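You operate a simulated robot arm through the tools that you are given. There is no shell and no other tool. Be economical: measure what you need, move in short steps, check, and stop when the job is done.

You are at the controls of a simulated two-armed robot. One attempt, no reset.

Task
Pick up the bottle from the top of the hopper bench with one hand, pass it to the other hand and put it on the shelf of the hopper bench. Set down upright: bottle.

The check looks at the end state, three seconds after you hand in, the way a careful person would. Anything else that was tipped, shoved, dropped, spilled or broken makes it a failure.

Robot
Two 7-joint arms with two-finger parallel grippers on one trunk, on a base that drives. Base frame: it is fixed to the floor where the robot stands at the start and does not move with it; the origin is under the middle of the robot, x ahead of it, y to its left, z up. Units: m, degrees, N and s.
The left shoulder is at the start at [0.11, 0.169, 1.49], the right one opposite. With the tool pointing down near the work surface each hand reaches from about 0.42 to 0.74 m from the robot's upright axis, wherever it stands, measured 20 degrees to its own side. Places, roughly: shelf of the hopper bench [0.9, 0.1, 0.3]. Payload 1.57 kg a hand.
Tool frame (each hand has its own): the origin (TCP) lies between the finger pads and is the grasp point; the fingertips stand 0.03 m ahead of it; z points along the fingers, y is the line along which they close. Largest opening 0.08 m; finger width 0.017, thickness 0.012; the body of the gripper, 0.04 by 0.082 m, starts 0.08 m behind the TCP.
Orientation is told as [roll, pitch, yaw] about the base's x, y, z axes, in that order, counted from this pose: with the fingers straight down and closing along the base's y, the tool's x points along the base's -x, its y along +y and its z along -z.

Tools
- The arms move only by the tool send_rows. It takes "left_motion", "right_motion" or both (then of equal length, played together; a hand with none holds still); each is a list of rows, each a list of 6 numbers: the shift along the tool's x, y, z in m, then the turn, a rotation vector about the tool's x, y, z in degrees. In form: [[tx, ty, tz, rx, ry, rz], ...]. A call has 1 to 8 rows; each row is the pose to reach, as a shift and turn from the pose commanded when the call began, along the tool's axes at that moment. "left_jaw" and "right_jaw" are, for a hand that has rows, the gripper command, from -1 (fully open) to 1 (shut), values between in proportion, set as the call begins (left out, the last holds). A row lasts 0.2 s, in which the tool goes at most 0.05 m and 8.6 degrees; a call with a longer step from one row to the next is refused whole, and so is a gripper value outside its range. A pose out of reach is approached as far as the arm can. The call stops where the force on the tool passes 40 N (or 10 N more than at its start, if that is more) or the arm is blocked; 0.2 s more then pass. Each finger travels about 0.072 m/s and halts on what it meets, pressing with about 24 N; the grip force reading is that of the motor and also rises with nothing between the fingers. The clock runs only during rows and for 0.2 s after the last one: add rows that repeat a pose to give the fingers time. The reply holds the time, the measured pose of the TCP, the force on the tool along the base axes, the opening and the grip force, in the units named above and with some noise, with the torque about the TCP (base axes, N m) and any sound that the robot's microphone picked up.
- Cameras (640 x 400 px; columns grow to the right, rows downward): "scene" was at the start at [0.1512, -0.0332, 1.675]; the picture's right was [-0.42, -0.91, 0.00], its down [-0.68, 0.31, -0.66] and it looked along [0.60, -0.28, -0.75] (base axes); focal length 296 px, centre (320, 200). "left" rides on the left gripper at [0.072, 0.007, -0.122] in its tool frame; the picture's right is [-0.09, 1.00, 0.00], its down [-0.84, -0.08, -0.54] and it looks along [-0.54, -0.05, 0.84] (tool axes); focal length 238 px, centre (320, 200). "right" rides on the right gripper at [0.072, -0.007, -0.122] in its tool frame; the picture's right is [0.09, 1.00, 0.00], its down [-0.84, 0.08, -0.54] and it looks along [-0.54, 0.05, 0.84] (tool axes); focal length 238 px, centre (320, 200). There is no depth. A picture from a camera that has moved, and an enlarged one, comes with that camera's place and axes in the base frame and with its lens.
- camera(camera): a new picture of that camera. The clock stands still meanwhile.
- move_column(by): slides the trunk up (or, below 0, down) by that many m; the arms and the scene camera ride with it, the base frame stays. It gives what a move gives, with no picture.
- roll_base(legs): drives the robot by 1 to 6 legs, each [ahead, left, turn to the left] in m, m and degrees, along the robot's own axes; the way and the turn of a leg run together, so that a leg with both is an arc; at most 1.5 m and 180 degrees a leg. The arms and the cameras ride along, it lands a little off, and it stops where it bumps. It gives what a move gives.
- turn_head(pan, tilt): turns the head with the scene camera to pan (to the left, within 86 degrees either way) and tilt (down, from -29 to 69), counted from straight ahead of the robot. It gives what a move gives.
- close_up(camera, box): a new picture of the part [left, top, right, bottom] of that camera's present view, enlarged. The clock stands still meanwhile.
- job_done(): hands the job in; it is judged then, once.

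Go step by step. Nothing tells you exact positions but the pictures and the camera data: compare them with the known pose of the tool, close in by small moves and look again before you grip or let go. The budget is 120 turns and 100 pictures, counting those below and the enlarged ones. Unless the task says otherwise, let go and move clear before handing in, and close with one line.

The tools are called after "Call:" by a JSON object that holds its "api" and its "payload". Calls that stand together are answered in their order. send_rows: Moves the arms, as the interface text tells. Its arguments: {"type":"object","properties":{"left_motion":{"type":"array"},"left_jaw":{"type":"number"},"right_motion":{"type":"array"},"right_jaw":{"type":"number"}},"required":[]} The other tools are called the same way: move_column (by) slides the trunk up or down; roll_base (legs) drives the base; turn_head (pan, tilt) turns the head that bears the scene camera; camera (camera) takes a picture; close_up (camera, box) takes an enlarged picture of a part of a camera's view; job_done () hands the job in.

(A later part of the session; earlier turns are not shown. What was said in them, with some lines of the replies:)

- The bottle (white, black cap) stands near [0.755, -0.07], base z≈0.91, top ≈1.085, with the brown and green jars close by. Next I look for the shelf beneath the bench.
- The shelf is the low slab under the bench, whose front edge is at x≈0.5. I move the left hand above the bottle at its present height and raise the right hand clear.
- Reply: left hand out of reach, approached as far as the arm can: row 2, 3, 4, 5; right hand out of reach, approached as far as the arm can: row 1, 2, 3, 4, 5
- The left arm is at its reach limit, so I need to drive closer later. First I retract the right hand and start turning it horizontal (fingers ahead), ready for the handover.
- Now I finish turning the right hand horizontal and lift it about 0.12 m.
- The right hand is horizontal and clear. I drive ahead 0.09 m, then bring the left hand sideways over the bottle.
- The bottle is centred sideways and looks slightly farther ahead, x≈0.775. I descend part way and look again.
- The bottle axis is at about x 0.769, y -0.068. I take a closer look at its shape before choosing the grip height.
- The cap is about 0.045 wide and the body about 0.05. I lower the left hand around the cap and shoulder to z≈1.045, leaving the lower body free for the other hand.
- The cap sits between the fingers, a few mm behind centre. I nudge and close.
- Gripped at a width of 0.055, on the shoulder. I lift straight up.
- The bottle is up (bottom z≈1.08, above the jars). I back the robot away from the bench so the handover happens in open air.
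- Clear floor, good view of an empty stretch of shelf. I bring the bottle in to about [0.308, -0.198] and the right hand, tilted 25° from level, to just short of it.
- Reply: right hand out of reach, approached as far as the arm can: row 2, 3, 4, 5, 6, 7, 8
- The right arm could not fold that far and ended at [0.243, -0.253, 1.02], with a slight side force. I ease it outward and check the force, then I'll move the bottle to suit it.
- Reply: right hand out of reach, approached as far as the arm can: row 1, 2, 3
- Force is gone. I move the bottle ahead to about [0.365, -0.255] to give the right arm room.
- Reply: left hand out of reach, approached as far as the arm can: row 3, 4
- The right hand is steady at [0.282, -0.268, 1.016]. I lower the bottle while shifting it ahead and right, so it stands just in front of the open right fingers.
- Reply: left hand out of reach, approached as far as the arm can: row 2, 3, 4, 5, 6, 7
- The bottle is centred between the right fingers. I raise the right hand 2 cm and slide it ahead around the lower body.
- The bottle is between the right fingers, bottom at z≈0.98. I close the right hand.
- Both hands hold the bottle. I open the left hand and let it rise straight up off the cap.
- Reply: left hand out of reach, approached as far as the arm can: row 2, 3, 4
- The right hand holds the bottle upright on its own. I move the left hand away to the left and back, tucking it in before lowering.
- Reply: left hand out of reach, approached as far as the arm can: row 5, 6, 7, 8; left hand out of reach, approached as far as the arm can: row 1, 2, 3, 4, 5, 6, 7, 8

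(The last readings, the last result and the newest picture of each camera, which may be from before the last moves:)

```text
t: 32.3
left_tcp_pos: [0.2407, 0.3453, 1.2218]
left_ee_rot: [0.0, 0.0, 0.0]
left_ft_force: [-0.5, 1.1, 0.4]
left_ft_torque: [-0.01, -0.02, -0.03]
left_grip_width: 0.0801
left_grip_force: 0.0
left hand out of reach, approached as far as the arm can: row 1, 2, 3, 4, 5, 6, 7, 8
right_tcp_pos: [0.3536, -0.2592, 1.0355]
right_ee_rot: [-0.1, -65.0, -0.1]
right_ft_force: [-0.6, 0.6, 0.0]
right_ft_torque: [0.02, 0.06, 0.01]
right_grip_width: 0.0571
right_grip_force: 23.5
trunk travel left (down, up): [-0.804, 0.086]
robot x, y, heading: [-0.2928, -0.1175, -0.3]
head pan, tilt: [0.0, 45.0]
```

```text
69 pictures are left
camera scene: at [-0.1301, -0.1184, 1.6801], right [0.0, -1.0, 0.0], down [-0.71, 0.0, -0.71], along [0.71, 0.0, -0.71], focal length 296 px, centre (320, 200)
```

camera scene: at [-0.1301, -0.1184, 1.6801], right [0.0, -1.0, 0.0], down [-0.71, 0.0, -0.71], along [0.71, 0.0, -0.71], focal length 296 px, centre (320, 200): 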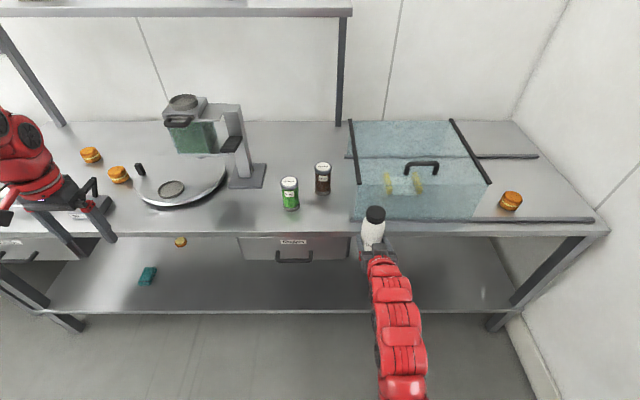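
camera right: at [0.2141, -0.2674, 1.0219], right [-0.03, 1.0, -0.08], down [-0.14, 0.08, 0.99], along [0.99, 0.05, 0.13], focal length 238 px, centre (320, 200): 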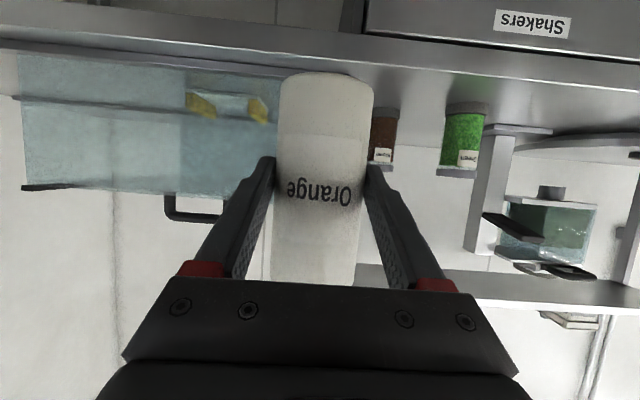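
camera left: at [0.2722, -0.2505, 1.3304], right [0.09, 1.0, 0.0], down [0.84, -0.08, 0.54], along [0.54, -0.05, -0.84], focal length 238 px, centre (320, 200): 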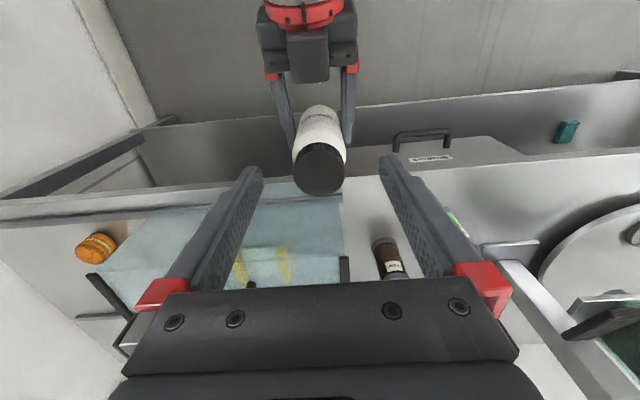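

The view to the shelf is open. The left hand is still far forward, so I pull it back and lower it a bit.

Call:
{"api": "send_rows", "payload": {"left_motion": [[0.035, -0.02, 0.015, 0, 0, 0], [0.07, -0.04, 0.03, 0, 0, 0], [0.105, -0.05, 0.045, 0, 0, 0], [0.14, -0.055, 0.06, 0, 0, 0], [0.175, -0.06, 0.075, 0, 0, 0], [0.21, -0.065, 0.09, 0, 0, 0], [0.25, -0.065, 0.1, 0, 0, 0], [0.28, -0.065, 0.1, 0, 0, 0]]}}

Call:
{"api": "turn_head", "payload": {"pan": 20, "tilt": 60}}

Call:
{"api": "camera", "payload": {"camera": "scene"}}

```text
t: 34.1
left_tcp_pos: [0.1356, 0.4544, 1.2205]
left_ee_rot: [-0.1, 0.2, -0.1]
left_ft_force: [1.0, -0.3, -0.3]
left_ft_torque: [0.04, 0.02, 0.01]
left_grip_width: 0.0799
left_grip_force: 0.0
left hand out of reach, approached as far as the arm can: row 1, 2, 3, 4, 5, 6, 7, 8
right_tcp_pos: [0.356, -0.2619, 1.0328]
right_ee_rot: [0.1, -64.9, -0.4]
right_ft_force: [-0.2, -0.2, -4.1]
right_ft_torque: [0.02, 0.05, 0.0]
right_grip_width: 0.0569
right_grip_force: 24.3
trunk travel left (down, up): [-0.804, 0.086]
robot x, y, heading: [-0.2889, -0.1185, -0.5]
head pan, tilt: [0.0, 45.0]
```

```text
t: 35.0
left_tcp_pos: [0.1324, 0.4568, 1.2209]
left_ee_rot: [0.1, -0.1, -0.1]
left_ft_force: [0.6, 0.4, 0.2]
left_ft_torque: [-0.03, 0.01, -0.02]
left_grip_width: 0.08
left_grip_force: 0.0
right_tcp_pos: [0.354, -0.2603, 1.0344]
right_ee_rot: [0.0, -65.0, -0.2]
right_ft_force: [0.3, -0.4, -3.3]
right_ft_torque: [0.03, 0.05, 0.0]
right_grip_width: 0.0571
right_grip_force: 23.7
trunk travel left (down, up): [-0.804, 0.086]
robot x, y, heading: [-0.2884, -0.1196, -0.3]
head pan, tilt: [20.0, 60.0]
```

```text
68 pictures are left
camera scene: at [-0.1486, -0.0959, 1.6606], right [0.34, -0.94, 0.0], down [-0.81, -0.29, -0.5], along [0.47, 0.17, -0.87], focal length 296 px, centre (320, 200)
```

scene: 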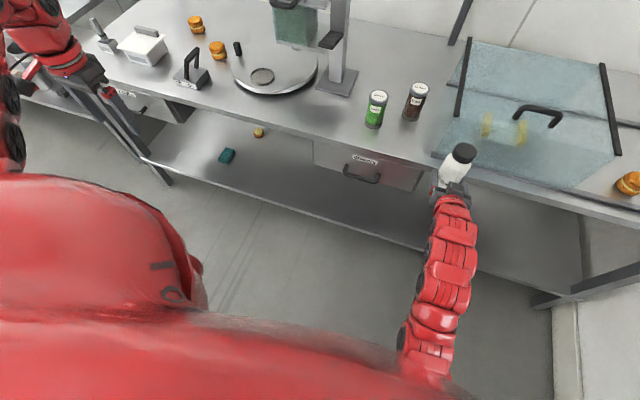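

Still moving in. I continue pulling the left hand back, in and down.

Call:
{"api": "send_rows", "payload": {"left_motion": [[0.02, -0.03, 0.02, 0, 0, 0], [0.04, -0.06, 0.04, 0, 0, 0], [0.06, -0.09, 0.06, 0, 0, 0], [0.08, -0.12, 0.08, 0, 0, 0], [0.1, -0.14, 0.1, 0, 0, 0], [0.12, -0.15, 0.12, 0, 0, 0], [0.14, -0.15, 0.14, 0, 0, 0], [0.14, -0.15, 0.14, 0, 0, 0]]}}

Call:
{"api": "camera", "payload": {"camera": "scene"}}

```text
t: 36.8
left_tcp_pos: [0.1327, 0.4559, 1.2219]
left_ee_rot: [0.0, 0.0, -0.1]
left_ft_force: [0.5, 0.6, -0.6]
left_ft_torque: [0.0, 0.02, -0.01]
left_grip_width: 0.0802
left_grip_force: 0.2
left hand out of reach, approached as far as the arm can: row 1, 2, 3, 4, 5, 6, 7, 8
right_tcp_pos: [0.3547, -0.2612, 1.0346]
right_ee_rot: [-0.1, -65.1, -0.2]
right_ft_force: [0.1, -0.8, -4.7]
right_ft_torque: [0.03, 0.06, -0.03]
right_grip_width: 0.057
right_grip_force: 24.4
trunk travel left (down, up): [-0.804, 0.086]
robot x, y, heading: [-0.29, -0.1192, -0.2]
head pan, tilt: [20.0, 60.0]
```

```text
67 pictures are left
camera scene: at [-0.1479, -0.0963, 1.6605], right [0.34, -0.94, 0.0], down [-0.82, -0.29, -0.5], along [0.47, 0.17, -0.87], focal length 296 px, centre (320, 200)
```

scene: 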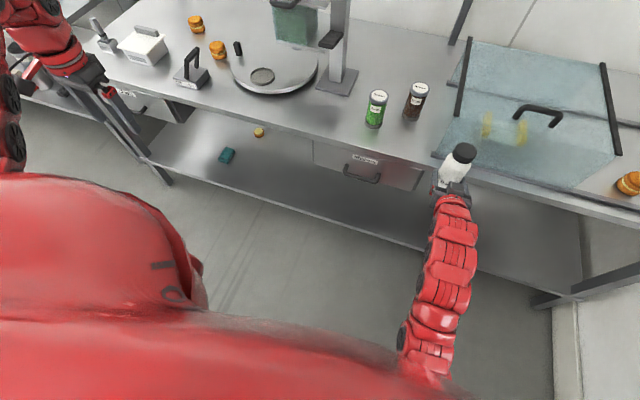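

The left arm is at a joint limit here. I try a different way out: inward and slightly ahead, then down.

Call:
{"api": "send_rows", "payload": {"left_motion": [[-0.02, -0.03, 0, 0, 0, 0], [-0.03, -0.06, 0, 0, 0, 0], [-0.04, -0.09, 0, 0, 0, 0], [-0.04, -0.12, 0.02, 0, 0, 0], [-0.04, -0.12, 0.06, 0, 0, 0], [-0.04, -0.12, 0.1, 0, 0, 0], [-0.04, -0.12, 0.14, 0, 0, 0], [-0.04, -0.12, 0.17, 0, 0, 0]]}}

```text
t: 38.5
left_tcp_pos: [0.1995, 0.4306, 1.1761]
left_ee_rot: [0.0, -2.6, 0.5]
left_ft_force: [0.1, 0.7, 0.0]
left_ft_torque: [-0.05, -0.01, -0.01]
left_grip_width: 0.08
left_grip_force: 0.0
left hand out of reach, approached as far as the arm can: row 1, 2, 3, 4, 5, 6, 7, 8
right_tcp_pos: [0.3542, -0.2583, 1.0361]
right_ee_rot: [-0.3, -64.9, 0.1]
right_ft_force: [0.1, -0.3, -3.6]
right_ft_torque: [-0.01, 0.07, 0.0]
right_grip_width: 0.0569
right_grip_force: 24.2
trunk travel left (down, up): [-0.804, 0.086]
robot x, y, heading: [-0.2915, -0.1197, -0.1]
head pan, tilt: [20.0, 60.0]
```

It freed up and is moving again. I continue inward and down.

Call:
{"api": "send_rows", "payload": {"left_motion": [[0, -0.03, 0.02, 0, 0, 0], [0, -0.06, 0.04, 0, 0, 0], [0, -0.09, 0.06, 0, 0, 0], [0.01, -0.12, 0.08, 0, 0, 0], [0.02, -0.15, 0.1, 0, 0, 0], [0.03, -0.18, 0.11, 0, 0, 0], [0.04, -0.2, 0.11, 0, 0, 0], [0.04, -0.2, 0.11, 0, 0, 0]]}}

```text
t: 40.4
left_tcp_pos: [0.1988, 0.4166, 1.1706]
left_ee_rot: [0.0, -0.1, -0.2]
left_ft_force: [-0.8, 0.2, 0.7]
left_ft_torque: [0.02, 0.02, -0.02]
left_grip_width: 0.0802
left_grip_force: 0.0
left hand out of reach, approached as far as the arm can: row 1, 2, 3, 4, 5, 6, 7, 8
right_tcp_pos: [0.3544, -0.2609, 1.0334]
right_ee_rot: [-0.1, -65.1, -0.2]
right_ft_force: [-0.4, -0.1, -3.3]
right_ft_torque: [0.02, 0.09, 0.0]
right_grip_width: 0.0569
right_grip_force: 23.9
trunk travel left (down, up): [-0.804, 0.086]
robot x, y, heading: [-0.2867, -0.1115, 0.0]
head pan, tilt: [20.0, 60.0]
```

Possibly a wrist twist limit. I yaw the hand toward the left in line with the arm while moving in.

Call:
{"api": "send_rows", "payload": {"left_motion": [[0, 0, 0, 0, 0, -8], [0, 0, 0, 0, 0, -16], [0, -0.02, 0.02, 0, 0, -24], [0, -0.05, 0.04, 0, 0, -32], [0.02, -0.08, 0.06, 0, 0, -40], [0.04, -0.11, 0.08, 0, 0, -40], [0.06, -0.14, 0.1, 0, 0, -40], [0.08, -0.16, 0.12, 0, 0, -40]]}}

Call:
{"api": "turn_head", "payload": {"pan": 50, "tilt": 50}}

Call:
{"api": "camera", "payload": {"camera": "scene"}}

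```text
t: 42.1
left_tcp_pos: [0.2083, 0.4186, 1.1273]
left_ee_rot: [0.1, -0.5, 20.3]
left_ft_force: [0.0, 0.9, -0.1]
left_ft_torque: [-0.01, 0.03, 0.02]
left_grip_width: 0.08
left_grip_force: 0.0
left hand out of reach, approached as far as the arm can: row 3, 4, 5, 6, 7, 8
right_tcp_pos: [0.3541, -0.262, 1.0344]
right_ee_rot: [-0.1, -64.9, -0.2]
right_ft_force: [-0.7, -0.2, -3.2]
right_ft_torque: [-0.01, 0.03, -0.02]
right_grip_width: 0.0572
right_grip_force: 24.3
trunk travel left (down, up): [-0.804, 0.086]
robot x, y, heading: [-0.2942, -0.1161, -0.2]
head pan, tilt: [20.0, 60.0]
```

```text
t: 43.1
left_tcp_pos: [0.2076, 0.419, 1.1279]
left_ee_rot: [0.1, -0.5, 20.2]
left_ft_force: [0.3, 0.2, 0.0]
left_ft_torque: [0.03, -0.02, -0.01]
left_grip_width: 0.0802
left_grip_force: 0.0
right_tcp_pos: [0.355, -0.2612, 1.0351]
right_ee_rot: [0.0, -65.0, -0.2]
right_ft_force: [-0.5, -0.8, -4.1]
right_ft_torque: [-0.01, 0.06, 0.02]
right_grip_width: 0.057
right_grip_force: 23.8
trunk travel left (down, up): [-0.804, 0.086]
robot x, y, heading: [-0.2912, -0.1174, -0.2]
head pan, tilt: [50.0, 50.0]
```

```text
66 pictures are left
camera scene: at [-0.1609, -0.0602, 1.6731], right [0.76, -0.65, 0.0], down [-0.5, -0.58, -0.64], along [0.42, 0.49, -0.77], focal length 296 px, centre (320, 200)
```

scene: 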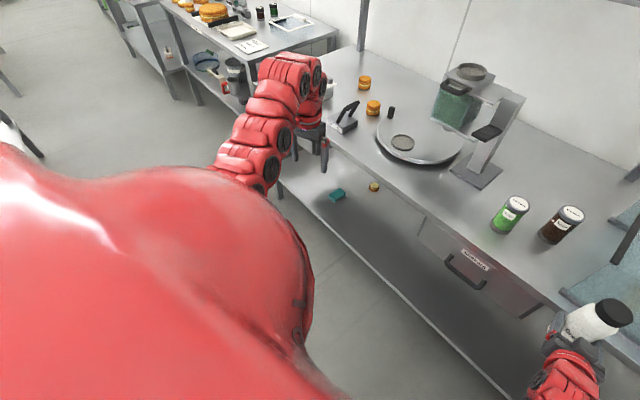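

Some progress. The arm keeps hitting a limit when fixed in yaw, so I try pulling straight back with more yaw.

Call:
{"api": "send_rows", "payload": {"left_motion": [[0.01, 0, 0.02, 0, 0, -8], [0.03, 0, 0.04, 0, 0, -16], [0.05, 0, 0.06, 0, 0, -24], [0.07, 0, 0.08, 0, 0, -32], [0.09, 0, 0.1, 0, 0, -40], [0.11, 0, 0.12, 0, 0, -40], [0.13, 0, 0.14, 0, 0, -40], [0.15, 0, 0.16, 0, 0, -40]]}}

```text
t: 44.9
left_tcp_pos: [0.0659, 0.3683, 0.9658]
left_ee_rot: [-0.3, -0.4, 60.3]
left_ft_force: [-0.2, -0.3, 0.8]
left_ft_torque: [-0.03, -0.02, -0.02]
left_grip_width: 0.0802
left_grip_force: 0.0
left hand out of reach, approached as far as the arm can: row 1, 2, 3, 4, 5, 6
right_tcp_pos: [0.3535, -0.26, 1.0361]
right_ee_rot: [-0.1, -65.1, -0.2]
right_ft_force: [-0.2, 0.7, -3.7]
right_ft_torque: [-0.02, 0.06, -0.03]
right_grip_width: 0.0569
right_grip_force: 23.7
trunk travel left (down, up): [-0.804, 0.086]
robot x, y, heading: [-0.2908, -0.1203, -0.1]
head pan, tilt: [50.0, 50.0]
```

It worked: left hand at [0.066, 0.368, 0.966]. One more pull back.

Call:
{"api": "send_rows", "payload": {"left_motion": [[0.015, 0.02, 0, 0, 0, 0], [0.03, 0.04, 0, 0, 0, 0], [0.045, 0.06, 0, 0, 0, 0], [0.06, 0.08, 0, 0, 0, 0]]}}

Call:
{"api": "camera", "payload": {"camera": "scene"}}

```text
t: 45.9
left_tcp_pos: [-0.034, 0.3527, 0.9662]
left_ee_rot: [-0.3, -0.4, 60.3]
left_ft_force: [0.5, 0.3, 0.7]
left_ft_torque: [0.04, -0.03, 0.0]
left_grip_width: 0.0802
left_grip_force: 0.1
right_tcp_pos: [0.3533, -0.2608, 1.0346]
right_ee_rot: [-0.1, -65.0, -0.2]
right_ft_force: [-0.3, -0.3, -3.0]
right_ft_torque: [0.01, 0.08, -0.02]
right_grip_width: 0.0572
right_grip_force: 24.0
trunk travel left (down, up): [-0.804, 0.086]
robot x, y, heading: [-0.2909, -0.1205, -0.2]
head pan, tilt: [50.0, 50.0]
```

```text
65 pictures are left
camera scene: at [-0.1619, -0.06, 1.6732], right [0.76, -0.65, 0.0], down [-0.49, -0.58, -0.64], along [0.42, 0.49, -0.77], focal length 296 px, centre (320, 200)
```

scene: 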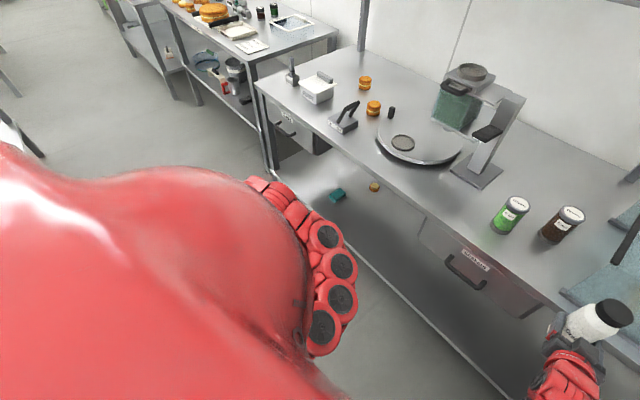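

The left arm is now well tucked. I shift the robot right 0.12 m, lower the trunk 0.58 m, and look under the bench.

Call:
{"api": "roll_base", "payload": {"legs": [[0, -0.12, 0]]}}

Call:
{"api": "move_column", "payload": {"by": -0.58}}

Call:
{"api": "turn_head", "payload": {"pan": -5, "tilt": 35}}

Call:
{"api": "camera", "payload": {"camera": "scene"}}

Call:
{"api": "camera", "payload": {"camera": "right"}}

```text
t: 47.1
left_tcp_pos: [-0.0345, 0.2352, 0.9643]
left_ee_rot: [-0.4, -0.5, 60.1]
left_ft_force: [-0.3, -0.7, -0.2]
left_ft_torque: [0.03, -0.01, 0.0]
left_grip_width: 0.08
left_grip_force: 0.1
right_tcp_pos: [0.3541, -0.381, 1.0347]
right_ee_rot: [-0.2, -65.0, -0.2]
right_ft_force: [0.2, 0.1, -3.4]
right_ft_torque: [0.01, 0.08, 0.0]
right_grip_width: 0.0571
right_grip_force: 23.9
trunk travel left (down, up): [-0.804, 0.086]
robot x, y, heading: [-0.2922, -0.2364, -0.2]
head pan, tilt: [50.0, 50.0]
```

```text
refused: -0.58 is not a number from -0.4 to 0.4
```

```text
t: 48.4
left_tcp_pos: [-0.0333, 0.2339, 0.9656]
left_ee_rot: [-0.2, -0.4, 60.1]
left_ft_force: [0.3, 0.2, -0.6]
left_ft_torque: [0.01, 0.01, -0.01]
left_grip_width: 0.0801
left_grip_force: 0.0
right_tcp_pos: [0.3534, -0.3817, 1.0346]
right_ee_rot: [0.0, -65.0, -0.2]
right_ft_force: [-0.3, 0.6, -3.4]
right_ft_torque: [0.01, 0.04, 0.01]
right_grip_width: 0.0568
right_grip_force: 24.4
trunk travel left (down, up): [-0.804, 0.086]
robot x, y, heading: [-0.2912, -0.2379, -0.3]
head pan, tilt: [-5.0, 35.0]
```

```text
64 pictures are left
camera scene: at [-0.1235, -0.247, 1.6948], right [-0.09, -1.0, 0.0], down [-0.57, 0.05, -0.82], along [0.82, -0.07, -0.57], focal length 296 px, centre (320, 200)
```

scene: 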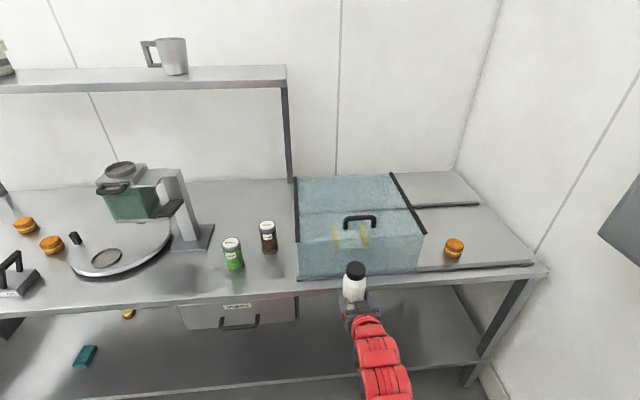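

```text
63 pictures are left
camera right: at [0.2133, -0.3878, 1.0219], right [-0.03, 1.0, -0.08], down [-0.14, 0.08, 0.99], along [0.99, 0.05, 0.13], focal length 238 px, centre (320, 200)
```

right: 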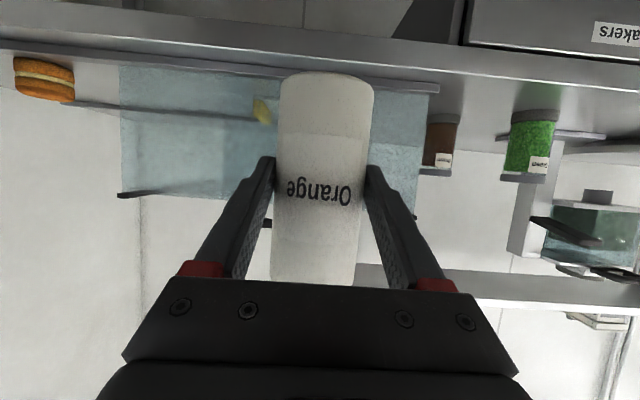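

Column moves are limited to 0.4 m, so I lower in two steps.

Call:
{"api": "move_column", "payload": {"by": -0.38}}

Call:
{"api": "move_column", "payload": {"by": -0.2}}

Call:
{"api": "camera", "payload": {"camera": "scene"}}

Call:
{"api": "camera", "payload": {"camera": "right"}}

```text
t: 52.0
left_tcp_pos: [-0.0337, 0.2344, 0.5851]
left_ee_rot: [-0.3, -0.5, 60.2]
left_ft_force: [0.2, -0.6, 0.0]
left_ft_torque: [-0.02, 0.02, 0.0]
left_grip_width: 0.0801
left_grip_force: 0.1
right_tcp_pos: [0.3535, -0.3817, 0.6546]
right_ee_rot: [0.0, -64.9, -0.3]
right_ft_force: [-0.1, -0.3, -3.7]
right_ft_torque: [0.0, 0.06, 0.01]
right_grip_width: 0.0566
right_grip_force: 24.5
trunk travel left (down, up): [-0.424, 0.466]
robot x, y, heading: [-0.2943, -0.2346, -0.1]
head pan, tilt: [-5.0, 35.0]
```

```text
t: 54.2
left_tcp_pos: [-0.0342, 0.2352, 0.3855]
left_ee_rot: [-0.2, -0.4, 60.2]
left_ft_force: [0.3, -0.2, 0.8]
left_ft_torque: [-0.02, 0.01, 0.02]
left_grip_width: 0.08
left_grip_force: 0.1
right_tcp_pos: [0.3544, -0.3807, 0.4546]
right_ee_rot: [0.0, -65.0, -0.2]
right_ft_force: [0.0, 0.3, -4.0]
right_ft_torque: [-0.01, 0.08, 0.01]
right_grip_width: 0.0568
right_grip_force: 23.9
trunk travel left (down, up): [-0.224, 0.666]
robot x, y, heading: [-0.292, -0.2387, -0.1]
head pan, tilt: [-5.0, 35.0]
```

```text
62 pictures are left
camera scene: at [-0.1239, -0.2467, 1.1149], right [-0.09, -1.0, 0.0], down [-0.57, 0.05, -0.82], along [0.82, -0.07, -0.57], focal length 296 px, centre (320, 200)
```

scene: 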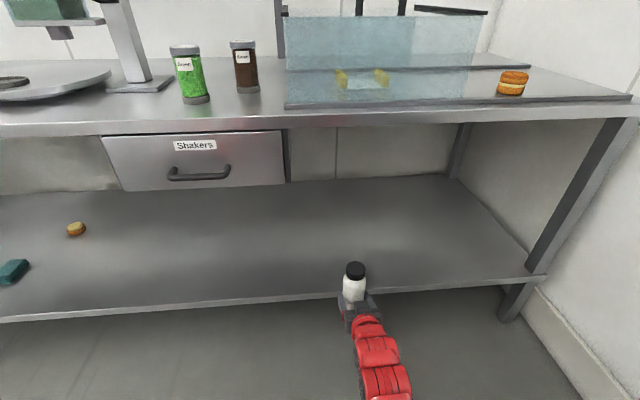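

```text
61 pictures are left
camera right: at [0.213, -0.3876, 0.442], right [-0.03, 1.0, -0.08], down [-0.14, 0.08, 0.99], along [0.99, 0.05, 0.13], focal length 238 px, centre (320, 200)
```

right: 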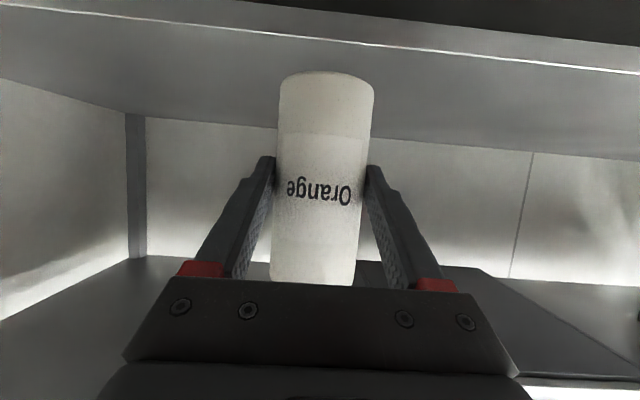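

The shelf edge is at x≈0.49, top z≈0.303, and this stretch is empty. I drive ahead 0.26 m with the bottle about 10 cm above the shelf.

Call:
{"api": "roll_base", "payload": {"legs": [[0.13, 0, 0], [0.13, 0, 0]]}}

Call:
{"api": "camera", "payload": {"camera": "scene"}}

Call:
{"api": "camera", "payload": {"camera": "right"}}

```text
t: 56.4
left_tcp_pos: [0.2264, 0.2318, 0.3855]
left_ee_rot: [-0.3, -0.4, 60.3]
left_ft_force: [-0.8, 0.4, -0.2]
left_ft_torque: [-0.02, 0.0, -0.03]
left_grip_width: 0.08
left_grip_force: 0.0
right_tcp_pos: [0.6132, -0.3825, 0.454]
right_ee_rot: [-0.1, -64.9, -0.2]
right_ft_force: [-0.9, 0.0, -3.0]
right_ft_torque: [-0.02, 0.05, 0.01]
right_grip_width: 0.0568
right_grip_force: 24.1
trunk travel left (down, up): [-0.224, 0.666]
robot x, y, heading: [-0.0291, -0.2369, -0.6]
head pan, tilt: [-5.0, 35.0]
```

```text
60 pictures are left
camera scene: at [0.1364, -0.2482, 1.1147], right [-0.09, -1.0, 0.0], down [-0.57, 0.05, -0.82], along [0.82, -0.08, -0.57], focal length 296 px, centre (320, 200)
```

scene: 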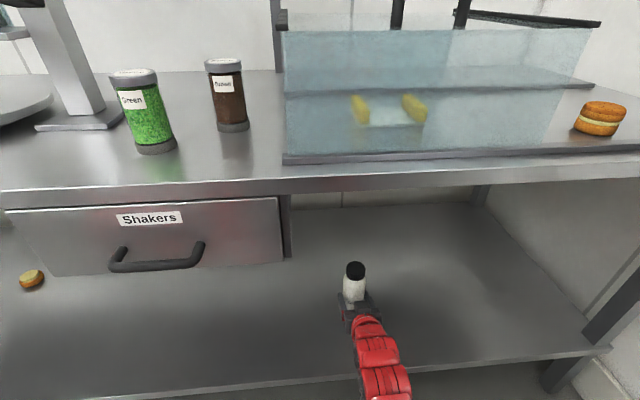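

```text
59 pictures are left
camera right: at [0.473, -0.3892, 0.4418], right [-0.03, 1.0, -0.08], down [-0.14, 0.08, 0.99], along [0.99, 0.05, 0.13], focal length 238 px, centre (320, 200)
```

right: 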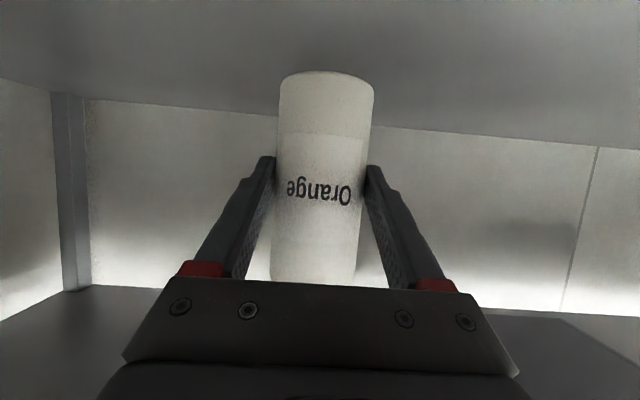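

The bottle is over the shelf, 12 cm in from the edge. I lower 0.075 m by column, then check the gap.

Call:
{"api": "move_column", "payload": {"by": -0.075}}

Call:
{"api": "camera", "payload": {"camera": "right"}}

Call:
{"api": "close_up", "payload": {"camera": "scene", "box": [280, 220, 440, 400]}}

```text
t: 57.5
left_tcp_pos: [0.2262, 0.2296, 0.3227]
left_ee_rot: [0.2, -1.5, 60.3]
left_ft_force: [0.0, 0.2, -0.5]
left_ft_torque: [0.02, 0.0, 0.01]
left_grip_width: 0.0802
left_grip_force: 0.1
right_tcp_pos: [0.6146, -0.3958, 0.3851]
right_ee_rot: [-4.0, -65.2, 3.3]
right_ft_force: [-0.2, 0.3, -3.6]
right_ft_torque: [-0.01, 0.04, 0.02]
right_grip_width: 0.0571
right_grip_force: 24.1
trunk travel left (down, up): [-0.149, 0.741]
robot x, y, heading: [-0.0301, -0.244, -0.3]
head pan, tilt: [-5.0, 35.0]
```

```text
58 pictures are left
camera right: at [0.4738, -0.4024, 0.3716], right [-0.03, 0.99, -0.11], down [-0.14, 0.11, 0.98], along [0.99, 0.05, 0.14], focal length 238 px, centre (320, 200)
```

right: 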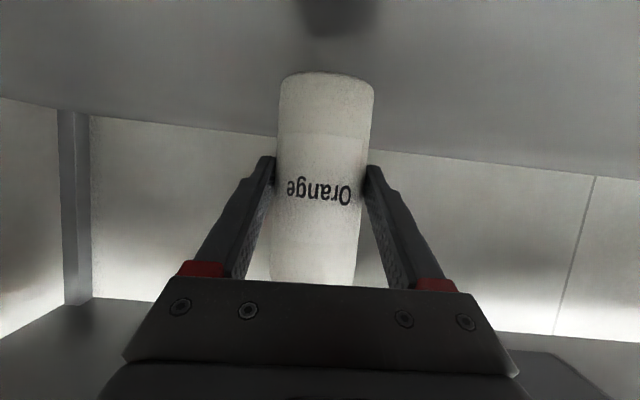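

```text
2.22 times, centred on (360, 310) of scene
camera zoom: at [0.1348, -0.2648, 1.0452], right [-0.09, -1.0, -0.02], down [-0.57, 0.07, -0.82], along [0.82, -0.07, -0.57], focal length 659 px, centre (231, -44)
```

zoom: 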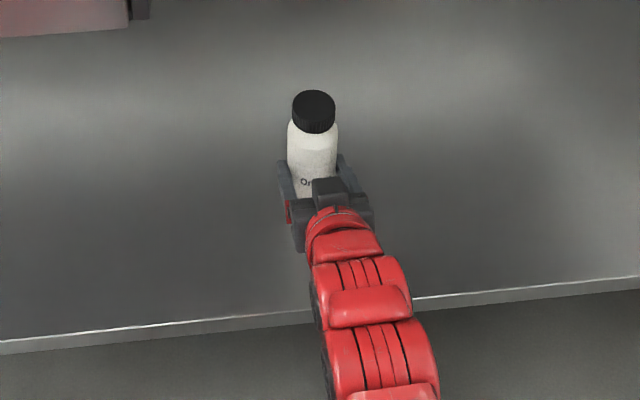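

The whole robot tilted slightly: something on the left side is touching. I raise back up a little and look at the left arm.

Call:
{"api": "move_column", "payload": {"by": 0.04}}

Call:
{"api": "turn_head", "payload": {"pan": 60, "tilt": 55}}

Call:
{"api": "camera", "payload": {"camera": "scene"}}

Call:
{"api": "camera", "payload": {"camera": "left"}}

```text
t: 58.3
left_tcp_pos: [0.2259, 0.2335, 0.3495]
left_ee_rot: [-0.4, -0.4, 60.3]
left_ft_force: [-0.2, 0.2, 1.3]
left_ft_torque: [-0.02, 0.01, -0.03]
left_grip_width: 0.0801
left_grip_force: 0.1
right_tcp_pos: [0.6118, -0.381, 0.4193]
right_ee_rot: [0.3, -64.9, -0.6]
right_ft_force: [0.8, 0.0, -3.7]
right_ft_torque: [0.0, 0.06, 0.0]
right_grip_width: 0.0569
right_grip_force: 24.5
trunk travel left (down, up): [-0.189, 0.701]
robot x, y, heading: [-0.0314, -0.242, -0.1]
head pan, tilt: [-5.0, 35.0]
```

```text
t: 59.7
left_tcp_pos: [0.2258, 0.2338, 0.3498]
left_ee_rot: [-0.3, -0.3, 60.3]
left_ft_force: [-0.3, -0.6, 0.4]
left_ft_torque: [-0.02, 0.0, 0.01]
left_grip_width: 0.0798
left_grip_force: 0.0
right_tcp_pos: [0.614, -0.3825, 0.4204]
right_ee_rot: [-0.1, -65.0, -0.4]
right_ft_force: [0.4, -1.3, -4.0]
right_ft_torque: [-0.01, 0.07, -0.01]
right_grip_width: 0.0571
right_grip_force: 24.3
trunk travel left (down, up): [-0.189, 0.701]
robot x, y, heading: [-0.0341, -0.2374, -0.4]
head pan, tilt: [60.0, 55.0]
```

```text
56 pictures are left
camera scene: at [0.0848, -0.1779, 1.0516], right [0.86, -0.5, 0.0], down [-0.41, -0.71, -0.57], along [0.29, 0.5, -0.82], focal length 296 px, centre (320, 200)
```

scene: 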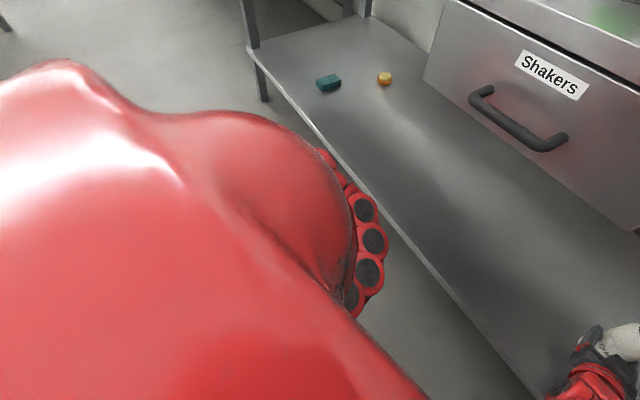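

```text
55 pictures are left
camera left: at [0.1829, 0.1732, 0.4712], right [-0.82, 0.57, 0.0], down [0.48, 0.69, 0.55], along [0.32, 0.45, -0.84], focal length 238 px, centre (320, 200)
```

left: 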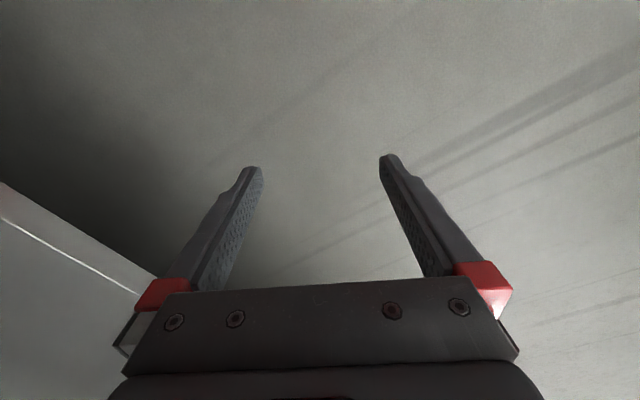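

Raising undid the tilt. The right arm deflected more (roll -4°), so the contact is probably its elbow or forearm. I look down at it.

Call:
{"api": "turn_head", "payload": {"pan": -35, "tilt": 66}}

Call:
{"api": "camera", "payload": {"camera": "scene"}}

```text
t: 61.4
left_tcp_pos: [0.2258, 0.2326, 0.3511]
left_ee_rot: [-0.3, -0.3, 60.2]
left_ft_force: [-0.2, -0.9, -0.5]
left_ft_torque: [0.01, 0.01, 0.0]
left_grip_width: 0.0801
left_grip_force: 0.1
right_tcp_pos: [0.6133, -0.3832, 0.4193]
right_ee_rot: [0.0, -65.1, -0.3]
right_ft_force: [-0.6, 0.0, -3.2]
right_ft_torque: [0.02, 0.07, 0.03]
right_grip_width: 0.0569
right_grip_force: 23.9
trunk travel left (down, up): [-0.189, 0.701]
robot x, y, heading: [-0.0355, -0.2391, -0.0]
head pan, tilt: [-35.0, 66.0]
```

```text
54 pictures are left
camera scene: at [0.097, -0.2744, 1.0389], right [-0.58, -0.82, 0.0], down [-0.75, 0.53, -0.41], along [0.33, -0.23, -0.91], focal length 296 px, centre (320, 200)
```

scene: 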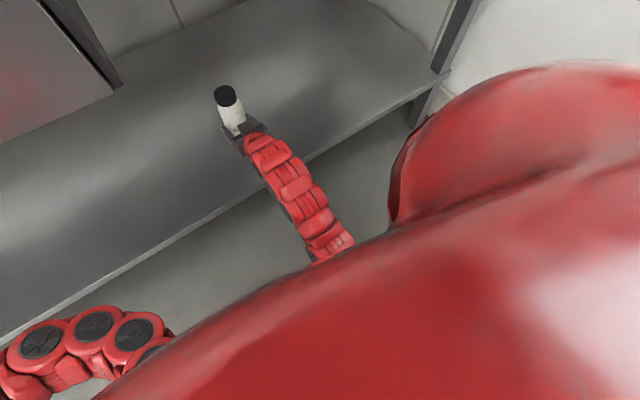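

The forearm is level at z≈0.49 and clear of the shelf edge; its elbow must have met the robot's own base. So I reach ahead with the arm itself to lift the elbow, then lower with the arm in small steps.

Call:
{"api": "send_rows", "payload": {"right_motion": [[-0.0127, 0, 0.0272, 0, 0, 0], [-0.0254, 0, 0.0544, 0, 0, 0], [-0.0254, 0, 0.0544, 0, 0, 0]]}}

Call:
{"api": "send_rows", "payload": {"right_motion": [[0.0136, 0, 0.0063, 0, 0, 0], [0.0272, 0, 0.0127, 0, 0, 0], [0.0272, 0, 0.0127, 0, 0, 0]]}}

Call:
{"api": "camera", "payload": {"camera": "right"}}

```text
t: 62.2
left_tcp_pos: [0.2259, 0.2325, 0.3504]
left_ee_rot: [-0.3, -0.4, 60.2]
left_ft_force: [-0.1, -0.1, -0.5]
left_ft_torque: [0.04, 0.0, 0.02]
left_grip_width: 0.0798
left_grip_force: 0.0
right_tcp_pos: [0.6733, -0.3822, 0.4188]
right_ee_rot: [-0.1, -65.0, -0.3]
right_ft_force: [-1.2, -0.2, -3.2]
right_ft_torque: [0.0, 0.07, 0.01]
right_grip_width: 0.057
right_grip_force: 23.6
trunk travel left (down, up): [-0.189, 0.701]
robot x, y, heading: [-0.0301, -0.2396, -0.2]
head pan, tilt: [-35.0, 66.0]
```

```text
t: 63.0
left_tcp_pos: [0.2257, 0.2324, 0.3499]
left_ee_rot: [-0.4, -0.3, 60.2]
left_ft_force: [-0.2, 0.3, -0.7]
left_ft_torque: [0.0, 0.01, -0.02]
left_grip_width: 0.08
left_grip_force: 0.0
right_tcp_pos: [0.6734, -0.3833, 0.3899]
right_ee_rot: [0.0, -65.0, -0.3]
right_ft_force: [-0.1, 0.3, -4.9]
right_ft_torque: [0.02, 0.04, -0.01]
right_grip_width: 0.0569
right_grip_force: 24.3
trunk travel left (down, up): [-0.189, 0.701]
robot x, y, heading: [-0.032, -0.24, -0.1]
head pan, tilt: [-35.0, 66.0]
```

```text
53 pictures are left
camera right: at [0.5326, -0.3898, 0.3768], right [-0.03, 1.0, -0.08], down [-0.14, 0.08, 0.99], along [0.99, 0.04, 0.13], focal length 238 px, centre (320, 200)
```

right: 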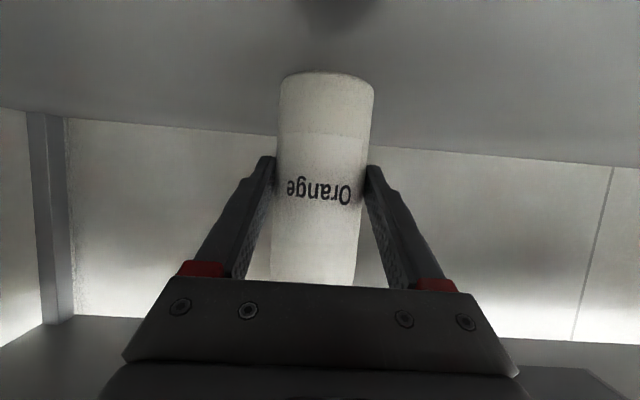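

No deflection now. Bottle bottom ≈0.335. I lower 2 cm, then feel for contact in small steps.

Call:
{"api": "send_rows", "payload": {"right_motion": [[0.009, 0, 0.0042, 0, 0, 0], [0.0181, 0, 0.0085, 0, 0, 0], [0.0181, 0, 0.0085, 0, 0, 0]]}}

Call:
{"api": "send_rows", "payload": {"right_motion": [[0.0036, 0, 0.0017, 0, 0, 0], [0.0036, 0, 0.0017, 0, 0, 0]]}}

Call:
{"api": "camera", "payload": {"camera": "right"}}

```text
t: 63.8
left_tcp_pos: [0.2257, 0.2318, 0.3501]
left_ee_rot: [-0.3, -0.6, 60.2]
left_ft_force: [0.6, 0.2, -0.1]
left_ft_torque: [0.0, -0.03, 0.02]
left_grip_width: 0.0799
left_grip_force: 0.0
right_tcp_pos: [0.6733, -0.3834, 0.3694]
right_ee_rot: [0.1, -65.1, -0.3]
right_ft_force: [-0.5, 0.4, -3.1]
right_ft_torque: [-0.02, 0.06, 0.02]
right_grip_width: 0.0571
right_grip_force: 23.9
trunk travel left (down, up): [-0.189, 0.701]
robot x, y, heading: [-0.0312, -0.239, -0.5]
head pan, tilt: [-35.0, 66.0]
```

```text
t: 64.4
left_tcp_pos: [0.2264, 0.233, 0.3504]
left_ee_rot: [-0.3, -0.4, 60.2]
left_ft_force: [-0.1, -0.3, 0.1]
left_ft_torque: [0.04, -0.01, 0.0]
left_grip_width: 0.08
left_grip_force: 0.0
right_tcp_pos: [0.6727, -0.383, 0.3653]
right_ee_rot: [0.0, -64.9, -0.3]
right_ft_force: [0.4, -0.6, -3.4]
right_ft_torque: [0.01, 0.07, -0.02]
right_grip_width: 0.0568
right_grip_force: 24.2
trunk travel left (down, up): [-0.189, 0.701]
robot x, y, heading: [-0.0331, -0.2394, -0.0]
head pan, tilt: [-35.0, 66.0]
```

```text
52 pictures are left
camera right: at [0.5329, -0.3896, 0.3528], right [-0.03, 1.0, -0.08], down [-0.14, 0.08, 0.99], along [0.99, 0.05, 0.13], focal length 238 px, centre (320, 200)
```

right: 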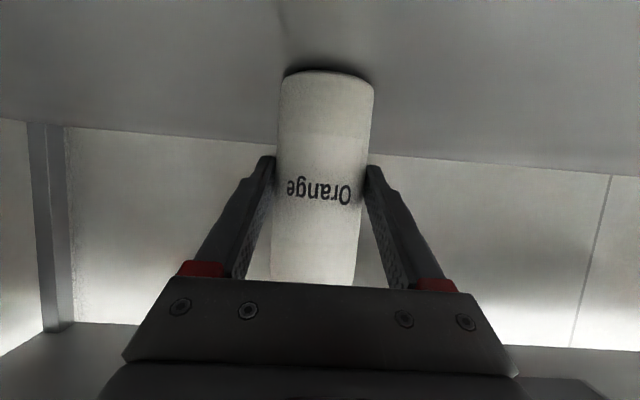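

The contact shadow is very close now. I continue in 3 mm steps, watching the force.

Call:
{"api": "send_rows", "payload": {"right_motion": [[0.0027, 0, 0.0013, 0, 0, 0], [0.0027, 0, 0.0013, 0, 0, 0]]}}

Call:
{"api": "send_rows", "payload": {"right_motion": [[0.0027, 0, 0.0013, 0, 0, 0], [0.0027, 0, 0.0013, 0, 0, 0]]}}

Call:
{"api": "camera", "payload": {"camera": "right"}}

```text
t: 65.0
left_tcp_pos: [0.2262, 0.2332, 0.3496]
left_ee_rot: [-0.3, -0.4, 60.2]
left_ft_force: [-0.1, -0.1, -0.4]
left_ft_torque: [-0.01, -0.01, 0.0]
left_grip_width: 0.0803
left_grip_force: 0.1
right_tcp_pos: [0.6731, -0.383, 0.365]
right_ee_rot: [0.0, -65.1, -0.2]
right_ft_force: [0.1, 1.1, 3.0]
right_ft_torque: [-0.11, -0.05, 0.01]
right_grip_width: 0.0567
right_grip_force: 24.3
trunk travel left (down, up): [-0.189, 0.701]
robot x, y, heading: [-0.0266, -0.2374, -0.3]
head pan, tilt: [-35.0, 66.0]
```

```text
t: 65.6
left_tcp_pos: [0.2261, 0.2334, 0.3512]
left_ee_rot: [-0.4, -0.5, 60.2]
left_ft_force: [0.1, 0.1, -0.1]
left_ft_torque: [0.0, -0.02, -0.01]
left_grip_width: 0.08
left_grip_force: 0.1
right_tcp_pos: [0.674, -0.3832, 0.364]
right_ee_rot: [0.0, -65.5, -0.3]
right_ft_force: [-0.4, 0.5, 18.2]
right_ft_torque: [0.01, -0.24, -0.01]
right_grip_width: 0.0571
right_grip_force: 24.0
trunk travel left (down, up): [-0.189, 0.701]
robot x, y, heading: [-0.0332, -0.2427, -0.3]
head pan, tilt: [-35.0, 66.0]
```

```text
51 pictures are left
camera right: at [0.5337, -0.3896, 0.35], right [-0.03, 1.0, -0.08], down [-0.15, 0.08, 0.99], along [0.99, 0.05, 0.14], focal length 238 px, centre (320, 200)
```

right: 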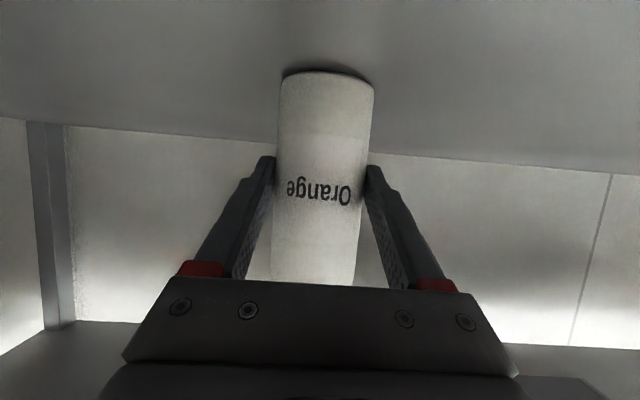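

The bottle rests on the shelf, pressed with about 20 N. I relieve 3 mm, then open.

Call:
{"api": "send_rows", "payload": {"right_motion": [[-0.003, 0, -0.0014, 0, 0, 0], [-0.003, 0, -0.0014, 0, 0, 0]]}}

Call:
{"api": "send_rows", "payload": {"right_motion": [[0, 0, 0, 0, 0, 0], [0, 0, 0, 0, 0, 0], [0, 0, 0, 0, 0, 0], [0, 0, 0, 0, 0, 0]], "right_jaw": -1}}

Call:
{"api": "camera", "payload": {"camera": "right"}}

```text
t: 66.2
left_tcp_pos: [0.2265, 0.2334, 0.3511]
left_ee_rot: [-0.4, -0.5, 60.2]
left_ft_force: [0.5, -0.3, 0.6]
left_ft_torque: [-0.03, 0.01, -0.02]
left_grip_width: 0.0797
left_grip_force: 0.0
right_tcp_pos: [0.6729, -0.383, 0.365]
right_ee_rot: [-0.1, -65.0, -0.1]
right_ft_force: [5.0, 0.3, 10.2]
right_ft_torque: [0.01, -0.54, 0.0]
right_grip_width: 0.0567
right_grip_force: 23.6
trunk travel left (down, up): [-0.189, 0.701]
robot x, y, heading: [-0.032, -0.2377, -0.3]
head pan, tilt: [-35.0, 66.0]
```

```text
t: 67.2
left_tcp_pos: [0.2257, 0.2327, 0.3499]
left_ee_rot: [-0.3, -0.5, 60.2]
left_ft_force: [0.2, -0.5, 0.4]
left_ft_torque: [-0.03, -0.03, 0.03]
left_grip_width: 0.08
left_grip_force: 0.1
right_tcp_pos: [0.6729, -0.3829, 0.363]
right_ee_rot: [0.1, -65.0, -0.2]
right_ft_force: [0.0, 0.2, 0.5]
right_ft_torque: [0.02, 0.01, 0.0]
right_grip_width: 0.0801
right_grip_force: 0.1
trunk travel left (down, up): [-0.189, 0.701]
robot x, y, heading: [-0.0317, -0.242, -0.3]
head pan, tilt: [-35.0, 66.0]
```

```text
50 pictures are left
camera right: at [0.5329, -0.3898, 0.3504], right [-0.03, 1.0, -0.08], down [-0.14, 0.08, 0.99], along [0.99, 0.05, 0.13], focal length 238 px, centre (320, 200)
```

right: 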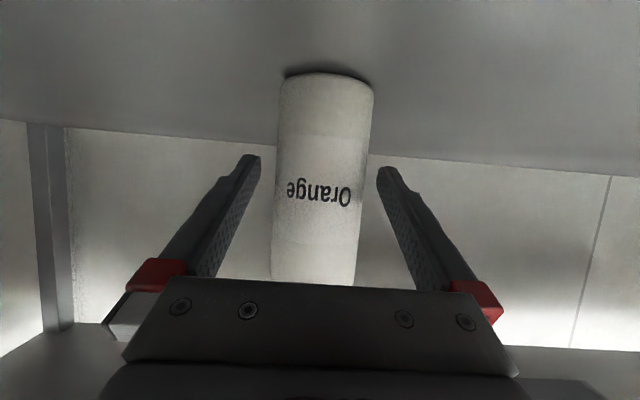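

Released and standing. I back the base straight away and look.

Call:
{"api": "roll_base", "payload": {"legs": [[-0.3, 0, 0]]}}

Call:
{"api": "turn_head", "payload": {"pan": -5, "tilt": 30}}

Call:
{"api": "camera", "payload": {"camera": "scene"}}

Call:
{"api": "camera", "payload": {"camera": "right"}}

```text
t: 69.2
left_tcp_pos: [-0.0736, 0.2342, 0.3505]
left_ee_rot: [-0.3, -0.5, 60.2]
left_ft_force: [0.0, 0.2, 0.8]
left_ft_torque: [-0.01, 0.01, 0.0]
left_grip_width: 0.0803
left_grip_force: 0.1
right_tcp_pos: [0.3748, -0.382, 0.364]
right_ee_rot: [0.0, -65.0, -0.3]
right_ft_force: [0.7, 0.1, 0.8]
right_ft_torque: [0.02, -0.01, -0.02]
right_grip_width: 0.08
right_grip_force: 0.1
trunk travel left (down, up): [-0.189, 0.701]
robot x, y, heading: [-0.3313, -0.2365, -0.3]
head pan, tilt: [-35.0, 66.0]
```

```text
t: 70.3
left_tcp_pos: [-0.0727, 0.2336, 0.3507]
left_ee_rot: [-0.3, -0.4, 60.2]
left_ft_force: [0.2, -1.1, -0.3]
left_ft_torque: [0.01, 0.01, 0.01]
left_grip_width: 0.0801
left_grip_force: 0.1
right_tcp_pos: [0.3751, -0.3813, 0.3629]
right_ee_rot: [0.0, -65.0, -0.3]
right_ft_force: [-0.4, -0.4, 0.5]
right_ft_torque: [0.0, 0.02, 0.02]
right_grip_width: 0.0799
right_grip_force: 0.0
trunk travel left (down, up): [-0.189, 0.701]
robot x, y, heading: [-0.3308, -0.2408, -0.6]
head pan, tilt: [-5.0, 30.0]
```

```text
49 pictures are left
camera scene: at [-0.1608, -0.247, 1.0876], right [-0.09, -1.0, 0.0], down [-0.5, 0.05, -0.87], along [0.86, -0.08, -0.5], focal length 296 px, centre (320, 200)
```

scene: 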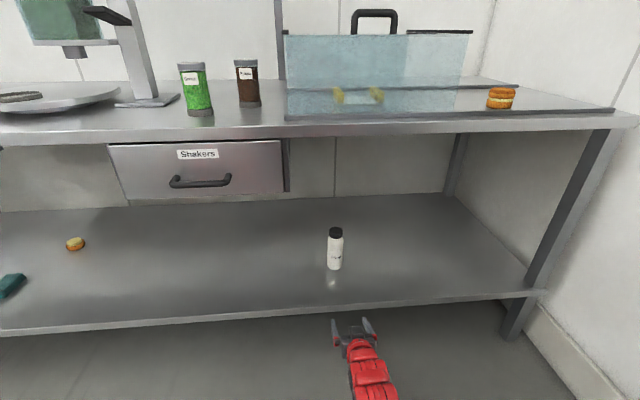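

```text
48 pictures are left
camera right: at [0.2341, -0.3884, 0.3505], right [-0.03, 1.0, -0.08], down [-0.14, 0.08, 0.99], along [0.99, 0.04, 0.13], focal length 238 px, centre (320, 200)
```

right: 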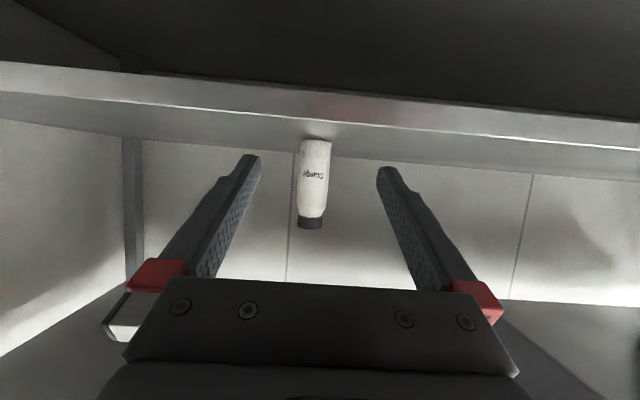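

The bottle stands upright on the shelf, both hands are clear of it, and the other items in view look undisturbed. I hand in.

Call:
{"api": "job_done", "payload": {}}

```text
The job is handed in.
```

The left hand picked the bottle off the bench top and passed it to the right hand, which set it upright on the lower shelf at about [0.67, -0.38]. Both hands are clear, and nothing else in view looks disturbed.
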